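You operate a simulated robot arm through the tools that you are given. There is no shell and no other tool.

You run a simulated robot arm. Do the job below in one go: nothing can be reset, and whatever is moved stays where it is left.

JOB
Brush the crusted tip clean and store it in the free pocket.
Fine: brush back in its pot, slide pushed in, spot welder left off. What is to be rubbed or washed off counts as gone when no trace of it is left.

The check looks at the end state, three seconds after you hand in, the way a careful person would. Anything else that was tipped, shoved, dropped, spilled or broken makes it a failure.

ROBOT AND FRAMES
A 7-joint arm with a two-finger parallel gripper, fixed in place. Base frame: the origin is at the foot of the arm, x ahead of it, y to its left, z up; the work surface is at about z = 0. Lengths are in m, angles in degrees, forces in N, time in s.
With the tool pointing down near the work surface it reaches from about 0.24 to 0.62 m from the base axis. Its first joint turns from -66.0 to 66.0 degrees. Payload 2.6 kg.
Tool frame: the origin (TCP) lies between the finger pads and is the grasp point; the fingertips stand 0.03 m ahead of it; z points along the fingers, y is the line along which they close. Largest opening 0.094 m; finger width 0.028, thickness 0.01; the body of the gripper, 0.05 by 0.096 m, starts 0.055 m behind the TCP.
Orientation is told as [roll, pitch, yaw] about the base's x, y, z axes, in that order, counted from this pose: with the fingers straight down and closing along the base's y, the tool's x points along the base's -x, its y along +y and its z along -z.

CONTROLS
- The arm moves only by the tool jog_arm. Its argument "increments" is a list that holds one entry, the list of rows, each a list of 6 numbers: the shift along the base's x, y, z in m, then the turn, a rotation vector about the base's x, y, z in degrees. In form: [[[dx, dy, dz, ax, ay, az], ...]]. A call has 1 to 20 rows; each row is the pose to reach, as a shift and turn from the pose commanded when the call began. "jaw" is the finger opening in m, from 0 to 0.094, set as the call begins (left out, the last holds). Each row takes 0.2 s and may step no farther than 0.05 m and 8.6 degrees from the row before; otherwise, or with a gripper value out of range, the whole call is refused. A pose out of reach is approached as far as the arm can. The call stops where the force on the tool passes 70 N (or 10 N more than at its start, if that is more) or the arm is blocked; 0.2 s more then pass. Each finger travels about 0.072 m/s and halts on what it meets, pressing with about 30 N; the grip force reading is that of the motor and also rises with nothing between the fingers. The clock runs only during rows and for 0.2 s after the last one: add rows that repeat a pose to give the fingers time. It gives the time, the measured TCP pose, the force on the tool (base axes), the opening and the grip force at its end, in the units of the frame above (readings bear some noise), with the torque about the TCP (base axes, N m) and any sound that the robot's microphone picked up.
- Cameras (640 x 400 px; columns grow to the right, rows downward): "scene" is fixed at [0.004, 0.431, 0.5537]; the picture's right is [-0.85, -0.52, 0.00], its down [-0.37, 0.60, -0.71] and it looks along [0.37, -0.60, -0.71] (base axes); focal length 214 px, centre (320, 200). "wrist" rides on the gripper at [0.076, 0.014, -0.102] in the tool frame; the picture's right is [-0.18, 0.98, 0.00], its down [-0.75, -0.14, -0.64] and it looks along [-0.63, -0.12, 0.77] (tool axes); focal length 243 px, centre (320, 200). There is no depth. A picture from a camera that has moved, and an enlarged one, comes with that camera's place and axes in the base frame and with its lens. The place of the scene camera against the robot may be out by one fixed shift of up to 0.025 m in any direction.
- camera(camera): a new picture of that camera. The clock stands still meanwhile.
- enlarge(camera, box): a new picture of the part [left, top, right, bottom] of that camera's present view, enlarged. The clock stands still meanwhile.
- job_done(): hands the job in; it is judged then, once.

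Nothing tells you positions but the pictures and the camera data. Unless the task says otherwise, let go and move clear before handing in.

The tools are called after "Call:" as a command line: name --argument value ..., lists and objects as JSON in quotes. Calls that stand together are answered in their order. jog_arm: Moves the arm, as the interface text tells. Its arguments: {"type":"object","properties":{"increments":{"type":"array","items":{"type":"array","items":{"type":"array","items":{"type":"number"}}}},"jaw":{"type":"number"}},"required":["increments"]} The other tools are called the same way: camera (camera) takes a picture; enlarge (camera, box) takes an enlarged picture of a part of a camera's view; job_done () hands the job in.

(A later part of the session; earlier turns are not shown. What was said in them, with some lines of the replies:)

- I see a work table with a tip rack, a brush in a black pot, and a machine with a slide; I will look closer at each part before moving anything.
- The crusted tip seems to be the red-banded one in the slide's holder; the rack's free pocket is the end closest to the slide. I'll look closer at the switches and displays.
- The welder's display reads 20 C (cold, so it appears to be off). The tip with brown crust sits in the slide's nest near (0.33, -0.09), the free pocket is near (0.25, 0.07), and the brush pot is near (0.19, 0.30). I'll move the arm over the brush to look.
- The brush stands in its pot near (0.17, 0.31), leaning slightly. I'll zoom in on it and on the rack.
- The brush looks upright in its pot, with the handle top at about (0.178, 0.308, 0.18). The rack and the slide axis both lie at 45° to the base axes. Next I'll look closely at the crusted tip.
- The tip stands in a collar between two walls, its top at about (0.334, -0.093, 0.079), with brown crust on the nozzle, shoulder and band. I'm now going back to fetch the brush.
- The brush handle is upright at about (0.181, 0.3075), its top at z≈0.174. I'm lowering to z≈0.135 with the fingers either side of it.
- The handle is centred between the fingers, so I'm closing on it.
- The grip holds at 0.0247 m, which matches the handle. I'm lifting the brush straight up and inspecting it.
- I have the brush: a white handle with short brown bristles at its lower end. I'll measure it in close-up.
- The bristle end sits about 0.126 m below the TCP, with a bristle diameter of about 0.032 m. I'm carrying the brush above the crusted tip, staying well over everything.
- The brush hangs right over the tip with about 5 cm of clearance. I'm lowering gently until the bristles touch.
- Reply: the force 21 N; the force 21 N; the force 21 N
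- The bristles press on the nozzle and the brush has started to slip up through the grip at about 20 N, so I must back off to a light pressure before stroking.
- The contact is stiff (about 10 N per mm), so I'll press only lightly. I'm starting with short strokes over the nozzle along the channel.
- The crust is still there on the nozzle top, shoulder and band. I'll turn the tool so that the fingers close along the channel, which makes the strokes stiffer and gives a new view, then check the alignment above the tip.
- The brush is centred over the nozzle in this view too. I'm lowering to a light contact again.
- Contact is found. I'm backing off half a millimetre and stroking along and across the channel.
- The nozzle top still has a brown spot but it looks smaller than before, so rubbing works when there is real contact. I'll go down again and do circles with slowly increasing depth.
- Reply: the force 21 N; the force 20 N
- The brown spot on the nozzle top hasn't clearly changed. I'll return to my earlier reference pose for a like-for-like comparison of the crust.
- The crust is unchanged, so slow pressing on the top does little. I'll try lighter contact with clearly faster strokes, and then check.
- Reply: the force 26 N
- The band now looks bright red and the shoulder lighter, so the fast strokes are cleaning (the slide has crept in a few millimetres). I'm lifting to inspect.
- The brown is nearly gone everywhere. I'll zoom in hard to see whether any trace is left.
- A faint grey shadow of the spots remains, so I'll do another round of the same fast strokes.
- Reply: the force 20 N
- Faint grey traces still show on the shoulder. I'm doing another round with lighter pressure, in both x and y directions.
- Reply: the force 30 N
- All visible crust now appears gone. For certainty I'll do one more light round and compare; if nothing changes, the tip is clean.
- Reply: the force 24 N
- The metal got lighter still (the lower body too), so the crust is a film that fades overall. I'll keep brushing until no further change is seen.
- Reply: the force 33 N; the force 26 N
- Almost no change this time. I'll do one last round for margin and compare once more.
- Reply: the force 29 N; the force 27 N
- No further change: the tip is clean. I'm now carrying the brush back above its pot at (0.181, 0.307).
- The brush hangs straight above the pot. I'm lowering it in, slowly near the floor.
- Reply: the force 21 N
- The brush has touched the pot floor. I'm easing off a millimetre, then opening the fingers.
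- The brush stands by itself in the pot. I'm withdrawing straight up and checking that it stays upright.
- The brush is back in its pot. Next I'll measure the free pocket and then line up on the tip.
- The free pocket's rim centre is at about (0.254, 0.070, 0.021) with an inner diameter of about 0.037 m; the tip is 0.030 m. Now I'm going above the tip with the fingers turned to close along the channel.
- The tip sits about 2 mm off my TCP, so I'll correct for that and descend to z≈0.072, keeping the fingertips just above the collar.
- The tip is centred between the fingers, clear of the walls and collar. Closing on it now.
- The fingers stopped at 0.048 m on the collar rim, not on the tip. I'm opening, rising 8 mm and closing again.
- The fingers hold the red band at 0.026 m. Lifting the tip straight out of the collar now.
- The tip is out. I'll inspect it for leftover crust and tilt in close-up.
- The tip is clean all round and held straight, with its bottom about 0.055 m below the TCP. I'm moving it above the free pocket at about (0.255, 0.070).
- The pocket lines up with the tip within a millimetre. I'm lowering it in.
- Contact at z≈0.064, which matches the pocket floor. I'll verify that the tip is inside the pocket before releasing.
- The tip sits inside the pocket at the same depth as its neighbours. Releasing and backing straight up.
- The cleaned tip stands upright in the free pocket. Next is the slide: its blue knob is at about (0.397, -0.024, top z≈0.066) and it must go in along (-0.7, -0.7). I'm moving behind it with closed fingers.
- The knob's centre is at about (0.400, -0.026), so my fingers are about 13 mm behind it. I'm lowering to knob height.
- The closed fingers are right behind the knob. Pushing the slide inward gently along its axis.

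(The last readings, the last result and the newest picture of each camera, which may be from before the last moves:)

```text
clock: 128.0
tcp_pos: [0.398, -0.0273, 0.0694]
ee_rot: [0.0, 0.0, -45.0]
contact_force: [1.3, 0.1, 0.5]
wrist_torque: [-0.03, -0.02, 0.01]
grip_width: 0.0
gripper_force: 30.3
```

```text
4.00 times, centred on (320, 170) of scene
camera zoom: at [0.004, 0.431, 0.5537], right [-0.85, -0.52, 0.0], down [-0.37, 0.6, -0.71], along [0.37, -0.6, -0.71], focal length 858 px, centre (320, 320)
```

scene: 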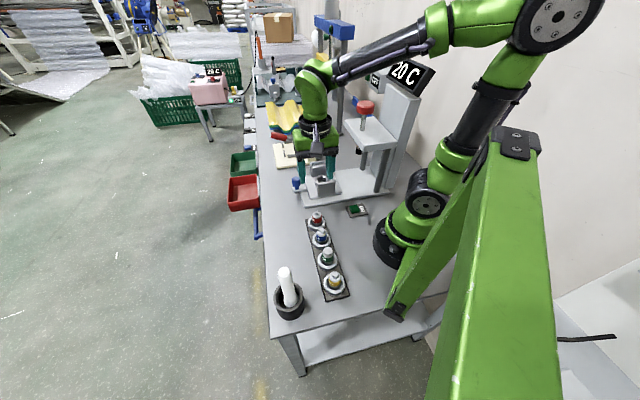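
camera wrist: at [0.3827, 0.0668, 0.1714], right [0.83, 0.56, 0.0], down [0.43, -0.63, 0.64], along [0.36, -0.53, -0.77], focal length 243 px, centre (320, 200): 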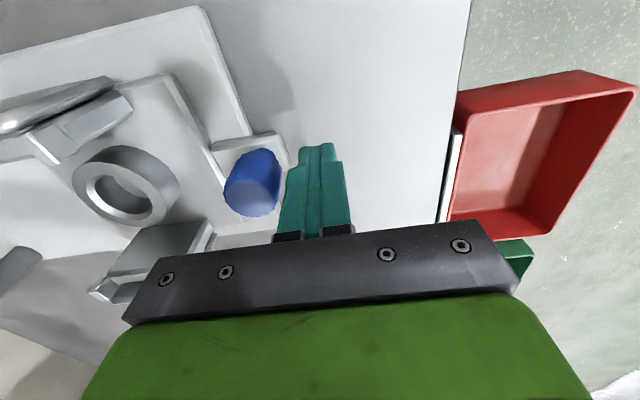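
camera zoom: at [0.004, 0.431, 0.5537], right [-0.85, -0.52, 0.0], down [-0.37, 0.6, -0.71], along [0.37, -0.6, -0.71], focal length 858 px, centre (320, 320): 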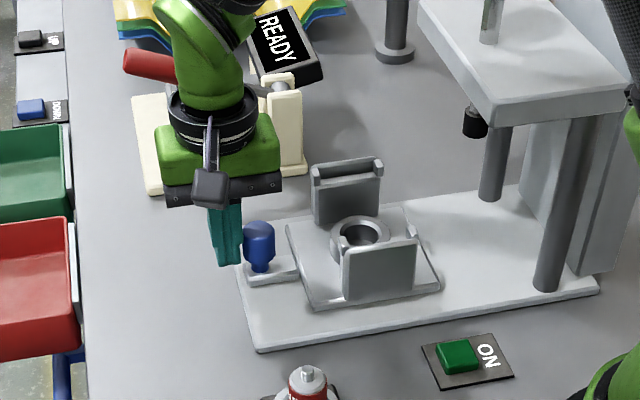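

The slide moves in easily. I'll continue the push.

Call:
jog_arm --increments '[[[-0.0035, -0.0035, 0, 0, 0, 0], [-0.0071, -0.0071, 0, 0, 0, 0], [-0.0106, -0.0106, 0, 0, 0, 0], [-0.0141, -0.0141, 0, 0, 0, 0], [-0.0177, -0.0177, 0, 0, 0, 0], [-0.0212, -0.0212, 0, 0, 0, 0], [-0.0247, -0.0247, 0, 0, 0, 0], [-0.0283, -0.0283, 0, 0, 0, 0]]]'

Call:
enlarge --camera "scene" --box '[280, 110, 400, 220]'

```text
clock: 129.8
tcp_pos: [0.3681, -0.0541, 0.069]
ee_rot: [0.0, 0.0, -45.0]
contact_force: [1.4, 1.4, -0.9]
wrist_torque: [-0.01, 0.02, 0.05]
grip_width: 0.0
gripper_force: 29.6
```

```text
3.64 times, centred on (340, 165) of scene
camera zoom: at [0.004, 0.431, 0.5537], right [-0.85, -0.52, 0.0], down [-0.37, 0.6, -0.71], along [0.37, -0.6, -0.71], focal length 780 px, centre (247, 327)
```

zoom: 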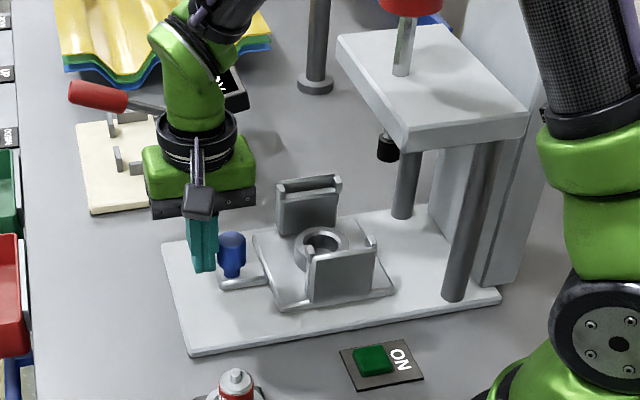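

Call:
jog_arm --increments '[[[-0.0035, -0.0035, 0, 0, 0, 0], [-0.0071, -0.0071, 0, 0, 0, 0], [-0.0106, -0.0106, 0, 0, 0, 0], [-0.0141, -0.0141, 0, 0, 0, 0], [-0.0177, -0.0177, 0, 0, 0, 0], [-0.0212, -0.0212, 0, 0, 0, 0], [-0.0247, -0.0247, 0, 0, 0, 0]]]'

Call:
enlarge --camera "scene" --box '[280, 110, 400, 220]'

Call:
camera --camera "wrist"

```text
clock: 131.4
tcp_pos: [0.3442, -0.0802, 0.068]
ee_rot: [0.0, 0.0, -45.0]
contact_force: [1.8, 0.6, 0.2]
wrist_torque: [-0.02, -0.04, 0.04]
grip_width: 0.0
gripper_force: 30.1
```

```text
3.64 times, centred on (340, 165) of scene
camera zoom: at [0.004, 0.431, 0.5537], right [-0.85, -0.52, 0.0], down [-0.37, 0.6, -0.71], along [0.37, -0.6, -0.71], focal length 780 px, centre (247, 327)
```

zoom: 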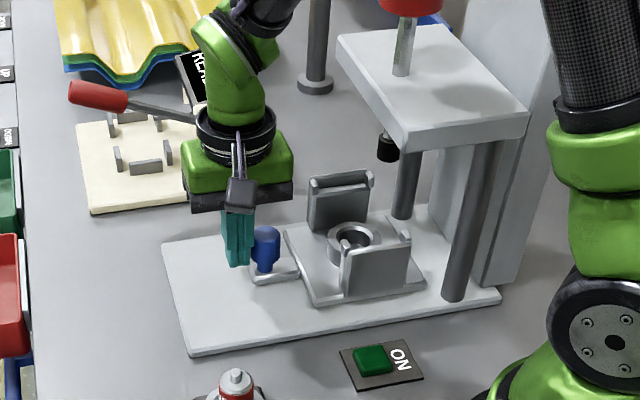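

```text
taken
camera wrist: at [0.301, -0.0155, 0.1714], right [0.83, 0.56, 0.0], down [0.43, -0.63, 0.64], along [0.36, -0.53, -0.77], focal length 243 px, centre (320, 200)
```

wrist: 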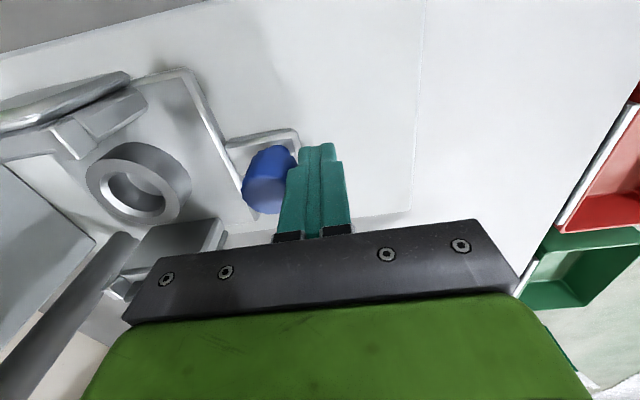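

Call:
jog_arm --increments '[[[-0.0035, -0.0035, 0, 0, 0, 0], [-0.0071, -0.0071, 0, 0, 0, 0], [-0.0106, -0.0106, 0, 0, 0, 0], [-0.0106, -0.0106, 0, 0, 0, 0]]]'

Call:
enlarge --camera "scene" --box '[280, 110, 400, 220]'

```text
clock: 132.4
tcp_pos: [0.3338, -0.0903, 0.0677]
ee_rot: [0.0, 0.0, -45.0]
contact_force: [-0.5, -0.2, 0.9]
wrist_torque: [-0.02, -0.02, 0.01]
grip_width: 0.0
gripper_force: 30.0
```

```text
3.64 times, centred on (340, 165) of scene
camera zoom: at [0.004, 0.431, 0.5537], right [-0.85, -0.52, 0.0], down [-0.37, 0.6, -0.71], along [0.37, -0.6, -0.71], focal length 780 px, centre (247, 327)
```

zoom: 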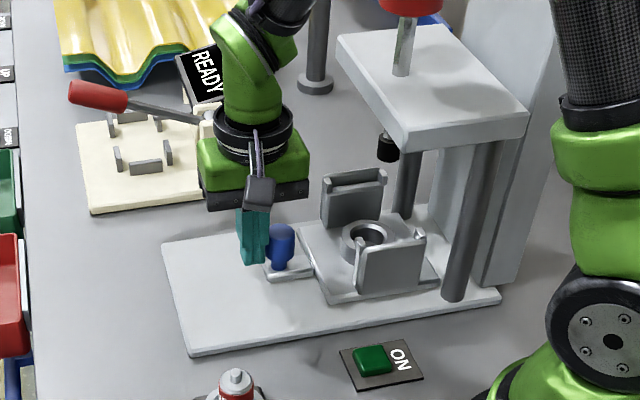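

Call:
jog_arm --increments '[[[-0.0035, -0.0035, 0, 0, 0, 0], [-0.0071, -0.0071, 0, 0, 0, 0], [-0.0106, -0.0106, 0, 0, 0, 0], [-0.0106, -0.0106, 0, 0, 0, 0]]]'

Call:
enlarge --camera "scene" --box '[280, 110, 400, 220]'

Call:
camera --camera "wrist"

```text
clock: 133.4
tcp_pos: [0.3271, -0.0968, 0.0686]
ee_rot: [0.5, -0.2, -44.4]
contact_force: [38.4, 29.2, -15.4]
wrist_torque: [0.11, -0.12, 0.06]
grip_width: 0.0002
gripper_force: 30.1
```

```text
3.64 times, centred on (340, 165) of scene
camera zoom: at [0.0041, 0.431, 0.5537], right [-0.85, -0.52, 0.0], down [-0.37, 0.6, -0.71], along [0.37, -0.6, -0.71], focal length 780 px, centre (247, 327)
```

zoom: 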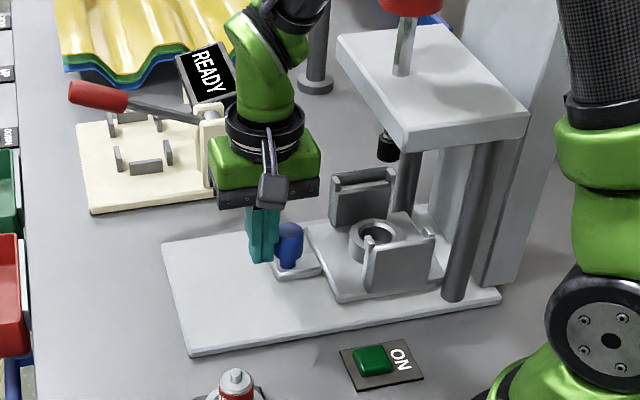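

```text
taken
camera wrist: at [0.2822, -0.0335, 0.1713], right [0.82, 0.57, 0.01], down [0.43, -0.63, 0.64], along [0.37, -0.52, -0.77], focal length 243 px, centre (320, 200)
```

wrist: 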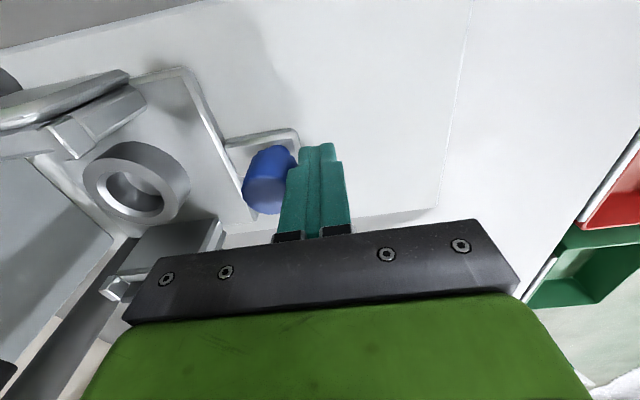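

The slide hit its end stop after about 0.13 m of travel, which puts the collar under the electrode: it is fully in. I'm backing off and lifting clear.

Call:
jog_arm --increments '[[[0.005, 0.005, 0, 0, 0, 0], [0.012, 0.012, 0, 0, 0, 0], [0.024, 0.024, 0, 0, 0, 0], [0.035, 0.035, 0, 0, 0, 0], [0.035, 0.035, 0.03, 0, 0, 0], [0.035, 0.035, 0.07, 0, 0, 0], [0.035, 0.035, 0.11, 0, 0, 0], [0.035, 0.035, 0.15, 0, 0, 0], [0.035, 0.035, 0.18, 0, 0, 0], [0.035, 0.035, 0.18, 0, 0, 0]]]'

Call:
camera --camera "wrist"

Call:
camera --camera "scene"

Call:
enlarge --camera "scene" --box '[280, 110, 400, 220]'

```text
clock: 135.6
tcp_pos: [0.3585, -0.0668, 0.2509]
ee_rot: [0.0, 0.0, -45.1]
contact_force: [0.3, 0.8, -0.4]
wrist_torque: [0.0, -0.02, 0.01]
grip_width: 0.0
gripper_force: 30.0
```

```text
taken
camera wrist: at [0.3164, -0.0015, 0.354], right [0.82, 0.57, 0.0], down [0.43, -0.63, 0.64], along [0.36, -0.53, -0.77], focal length 243 px, centre (320, 200)
```

wrist: 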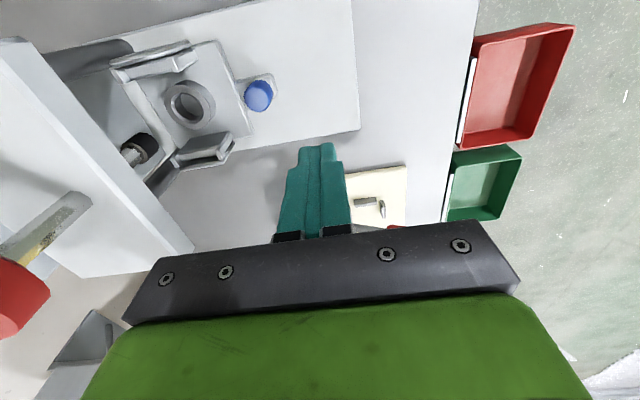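

```text
taken
```

scene: 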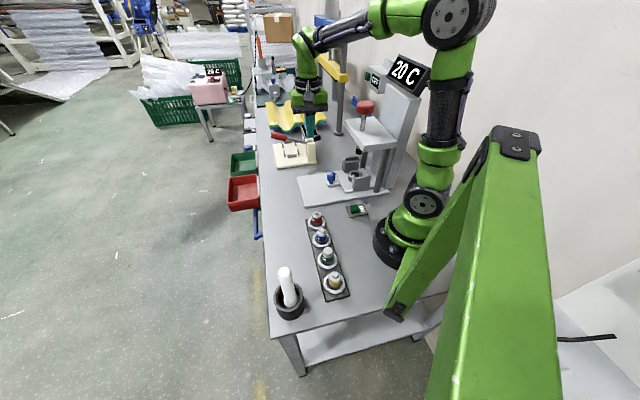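

```text
3.64 times, centred on (340, 165) of scene
camera zoom: at [0.004, 0.431, 0.5537], right [-0.85, -0.52, 0.0], down [-0.37, 0.6, -0.71], along [0.37, -0.6, -0.71], focal length 780 px, centre (247, 327)
```

zoom: 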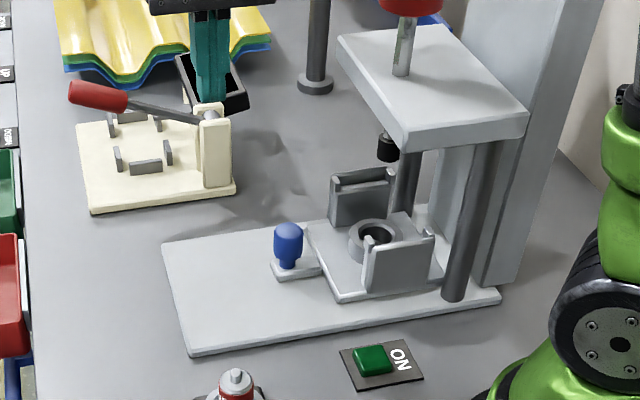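

The slide is in, with the collar right under the electrode, and the display still reads 20 C. I'll move to a clear pose and make a final check of the tip, brush and surroundings.

Call:
jog_arm --increments '[[[-0.01, 0.03, 0.01, 0, 0, 7.5], [-0.03, 0.06, 0.02, 0, 0, 15], [-0.05, 0.09, 0.03, 0, 0, 22.5], [-0.07, 0.12, 0.04, 0, 0, 30], [-0.09, 0.14, 0.05, 0, 0, 37.5], [-0.11, 0.16, 0.05, 0, 0, 45], [-0.11, 0.16, 0.05, 0, 0, 45]]]' --jaw 0.06

Call:
camera --camera "wrist"

Call:
camera --camera "scene"

```text
clock: 137.2
tcp_pos: [0.2481, 0.0941, 0.2981]
ee_rot: [0.0, 0.0, 0.1]
contact_force: [0.3, 0.4, 0.1]
wrist_torque: [-0.05, -0.06, 0.0]
grip_width: 0.0599
gripper_force: 0.1
```

```text
taken
camera wrist: at [0.1717, 0.1096, 0.4013], right [0.18, 0.98, 0.0], down [0.75, -0.14, 0.64], along [0.63, -0.12, -0.77], focal length 243 px, centre (320, 200)
```

wrist: 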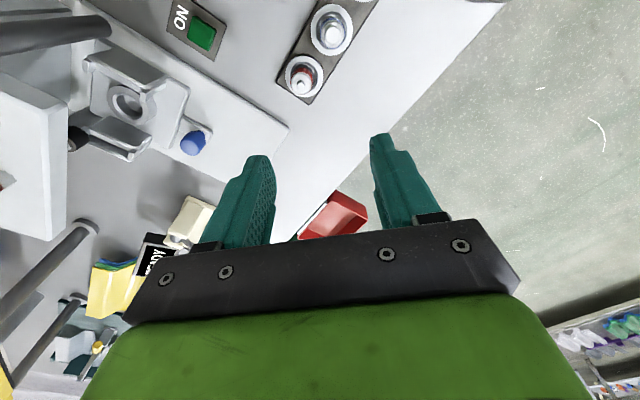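

```text
taken
```

scene: 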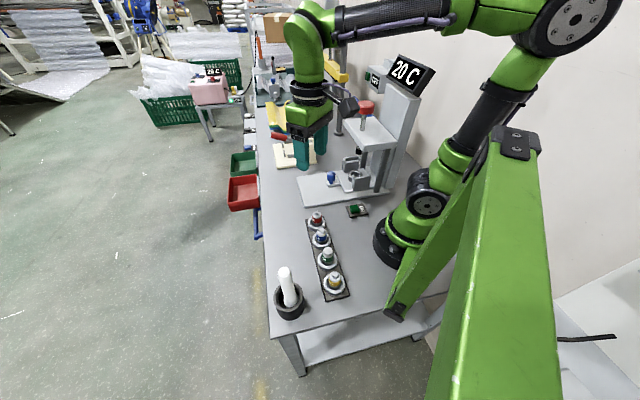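

Call:
enlarge --camera "wrist" --box '[275, 0, 365, 110]'

Call:
enlarge --camera "scene" --box '[300, 205, 350, 255]'

Call:
enlarge --camera "wrist" --box '[60, 20, 230, 170]'

Call:
enlarge --camera "scene" --box '[265, 200, 375, 320]'

```text
3.64 times, centred on (320, 55) of wrist
camera zoom: at [0.1717, 0.1096, 0.4013], right [0.18, 0.98, 0.0], down [0.75, -0.14, 0.64], along [0.63, -0.12, -0.77], focal length 882 px, centre (320, 727)
```

zoom: 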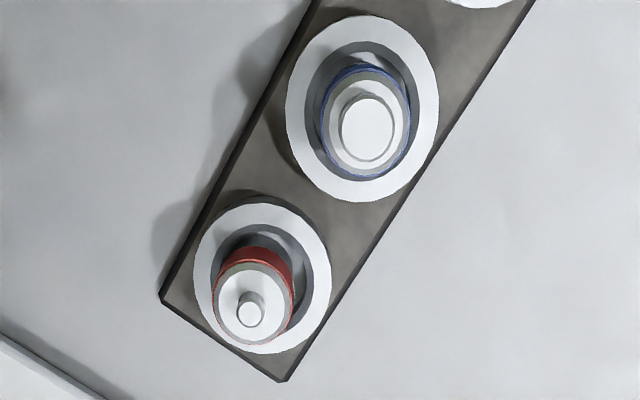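

```text
8.00 times, centred on (325, 230) of scene
camera zoom: at [0.004, 0.431, 0.5537], right [-0.85, -0.52, 0.0], down [-0.37, 0.6, -0.71], along [0.37, -0.6, -0.71], focal length 1716 px, centre (280, -40)
```

zoom: 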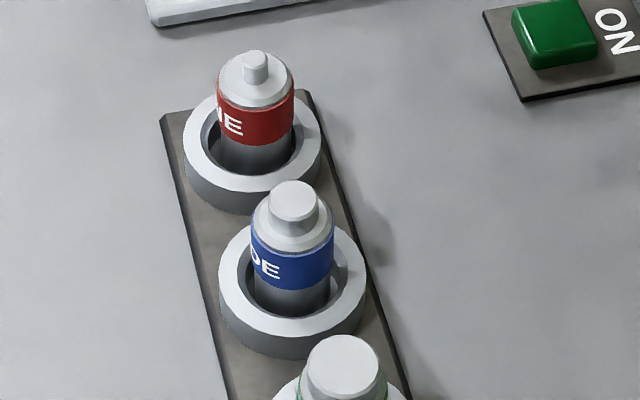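

```text
2.67 times, centred on (145, 95) of wrist
camera zoom: at [0.1717, 0.1096, 0.4013], right [0.18, 0.98, 0.0], down [0.75, -0.14, 0.64], along [0.63, -0.12, -0.77], focal length 647 px, centre (787, 480)
```

zoom: 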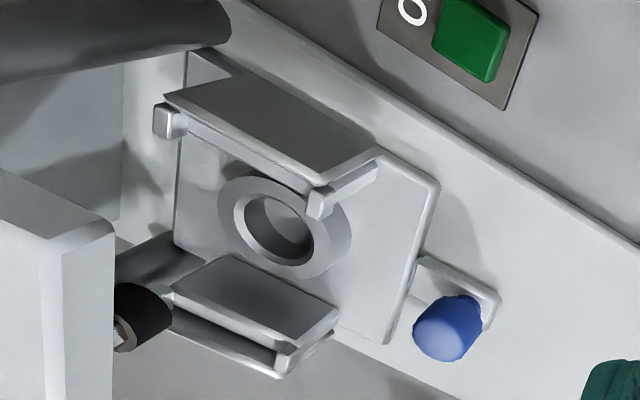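

```text
3.33 times, centred on (320, 260) of scene
camera zoom: at [0.004, 0.431, 0.5537], right [-0.85, -0.52, 0.0], down [-0.37, 0.6, -0.71], along [0.37, -0.6, -0.71], focal length 715 px, centre (320, 0)
```

zoom: 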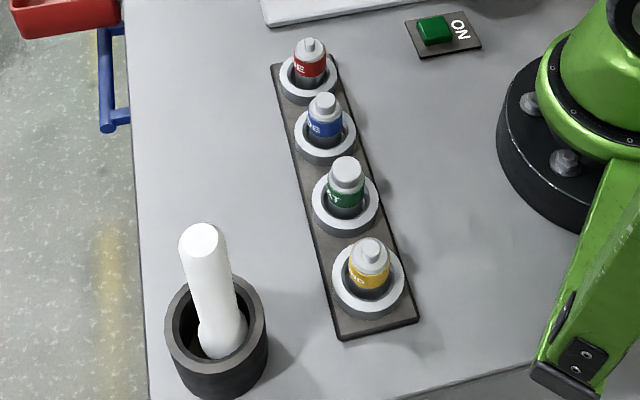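

Everything checks out:
- The red-banded tip is clean and upright in the last pocket.
- The brush stands in its pot.
- The slide is fully in under the electrode.
- The welder still shows 20 C and its switch is untouched.

The gripper is empty and clear, so I'm handing in.

Call:
job_done

```text
The job is handed in.
```

The crusted tip is brushed clean and stored upright in the free pocket, and the job is handed in. I have no result back from the check.

- **Tip:** the last brushing rounds made no further difference, and the closest views showed no trace of crust. It sits at the same depth as the other tips in the rack.
- **Brush:** back in its pot, standing upright.
- **Slide:** pushed in until it hit its end stop after about 0.13 m, with the collar under the electrode.
- **Spot welder:** not switched on. I never touched its button, and the display still reads 20 C.

While I was picking up the tip, the fingers first closed on the collar rim instead. I opened them, raised them 8 mm and gripped the tip properly; nothing looked moved or damaged. The gripper is empty and clear of everything.
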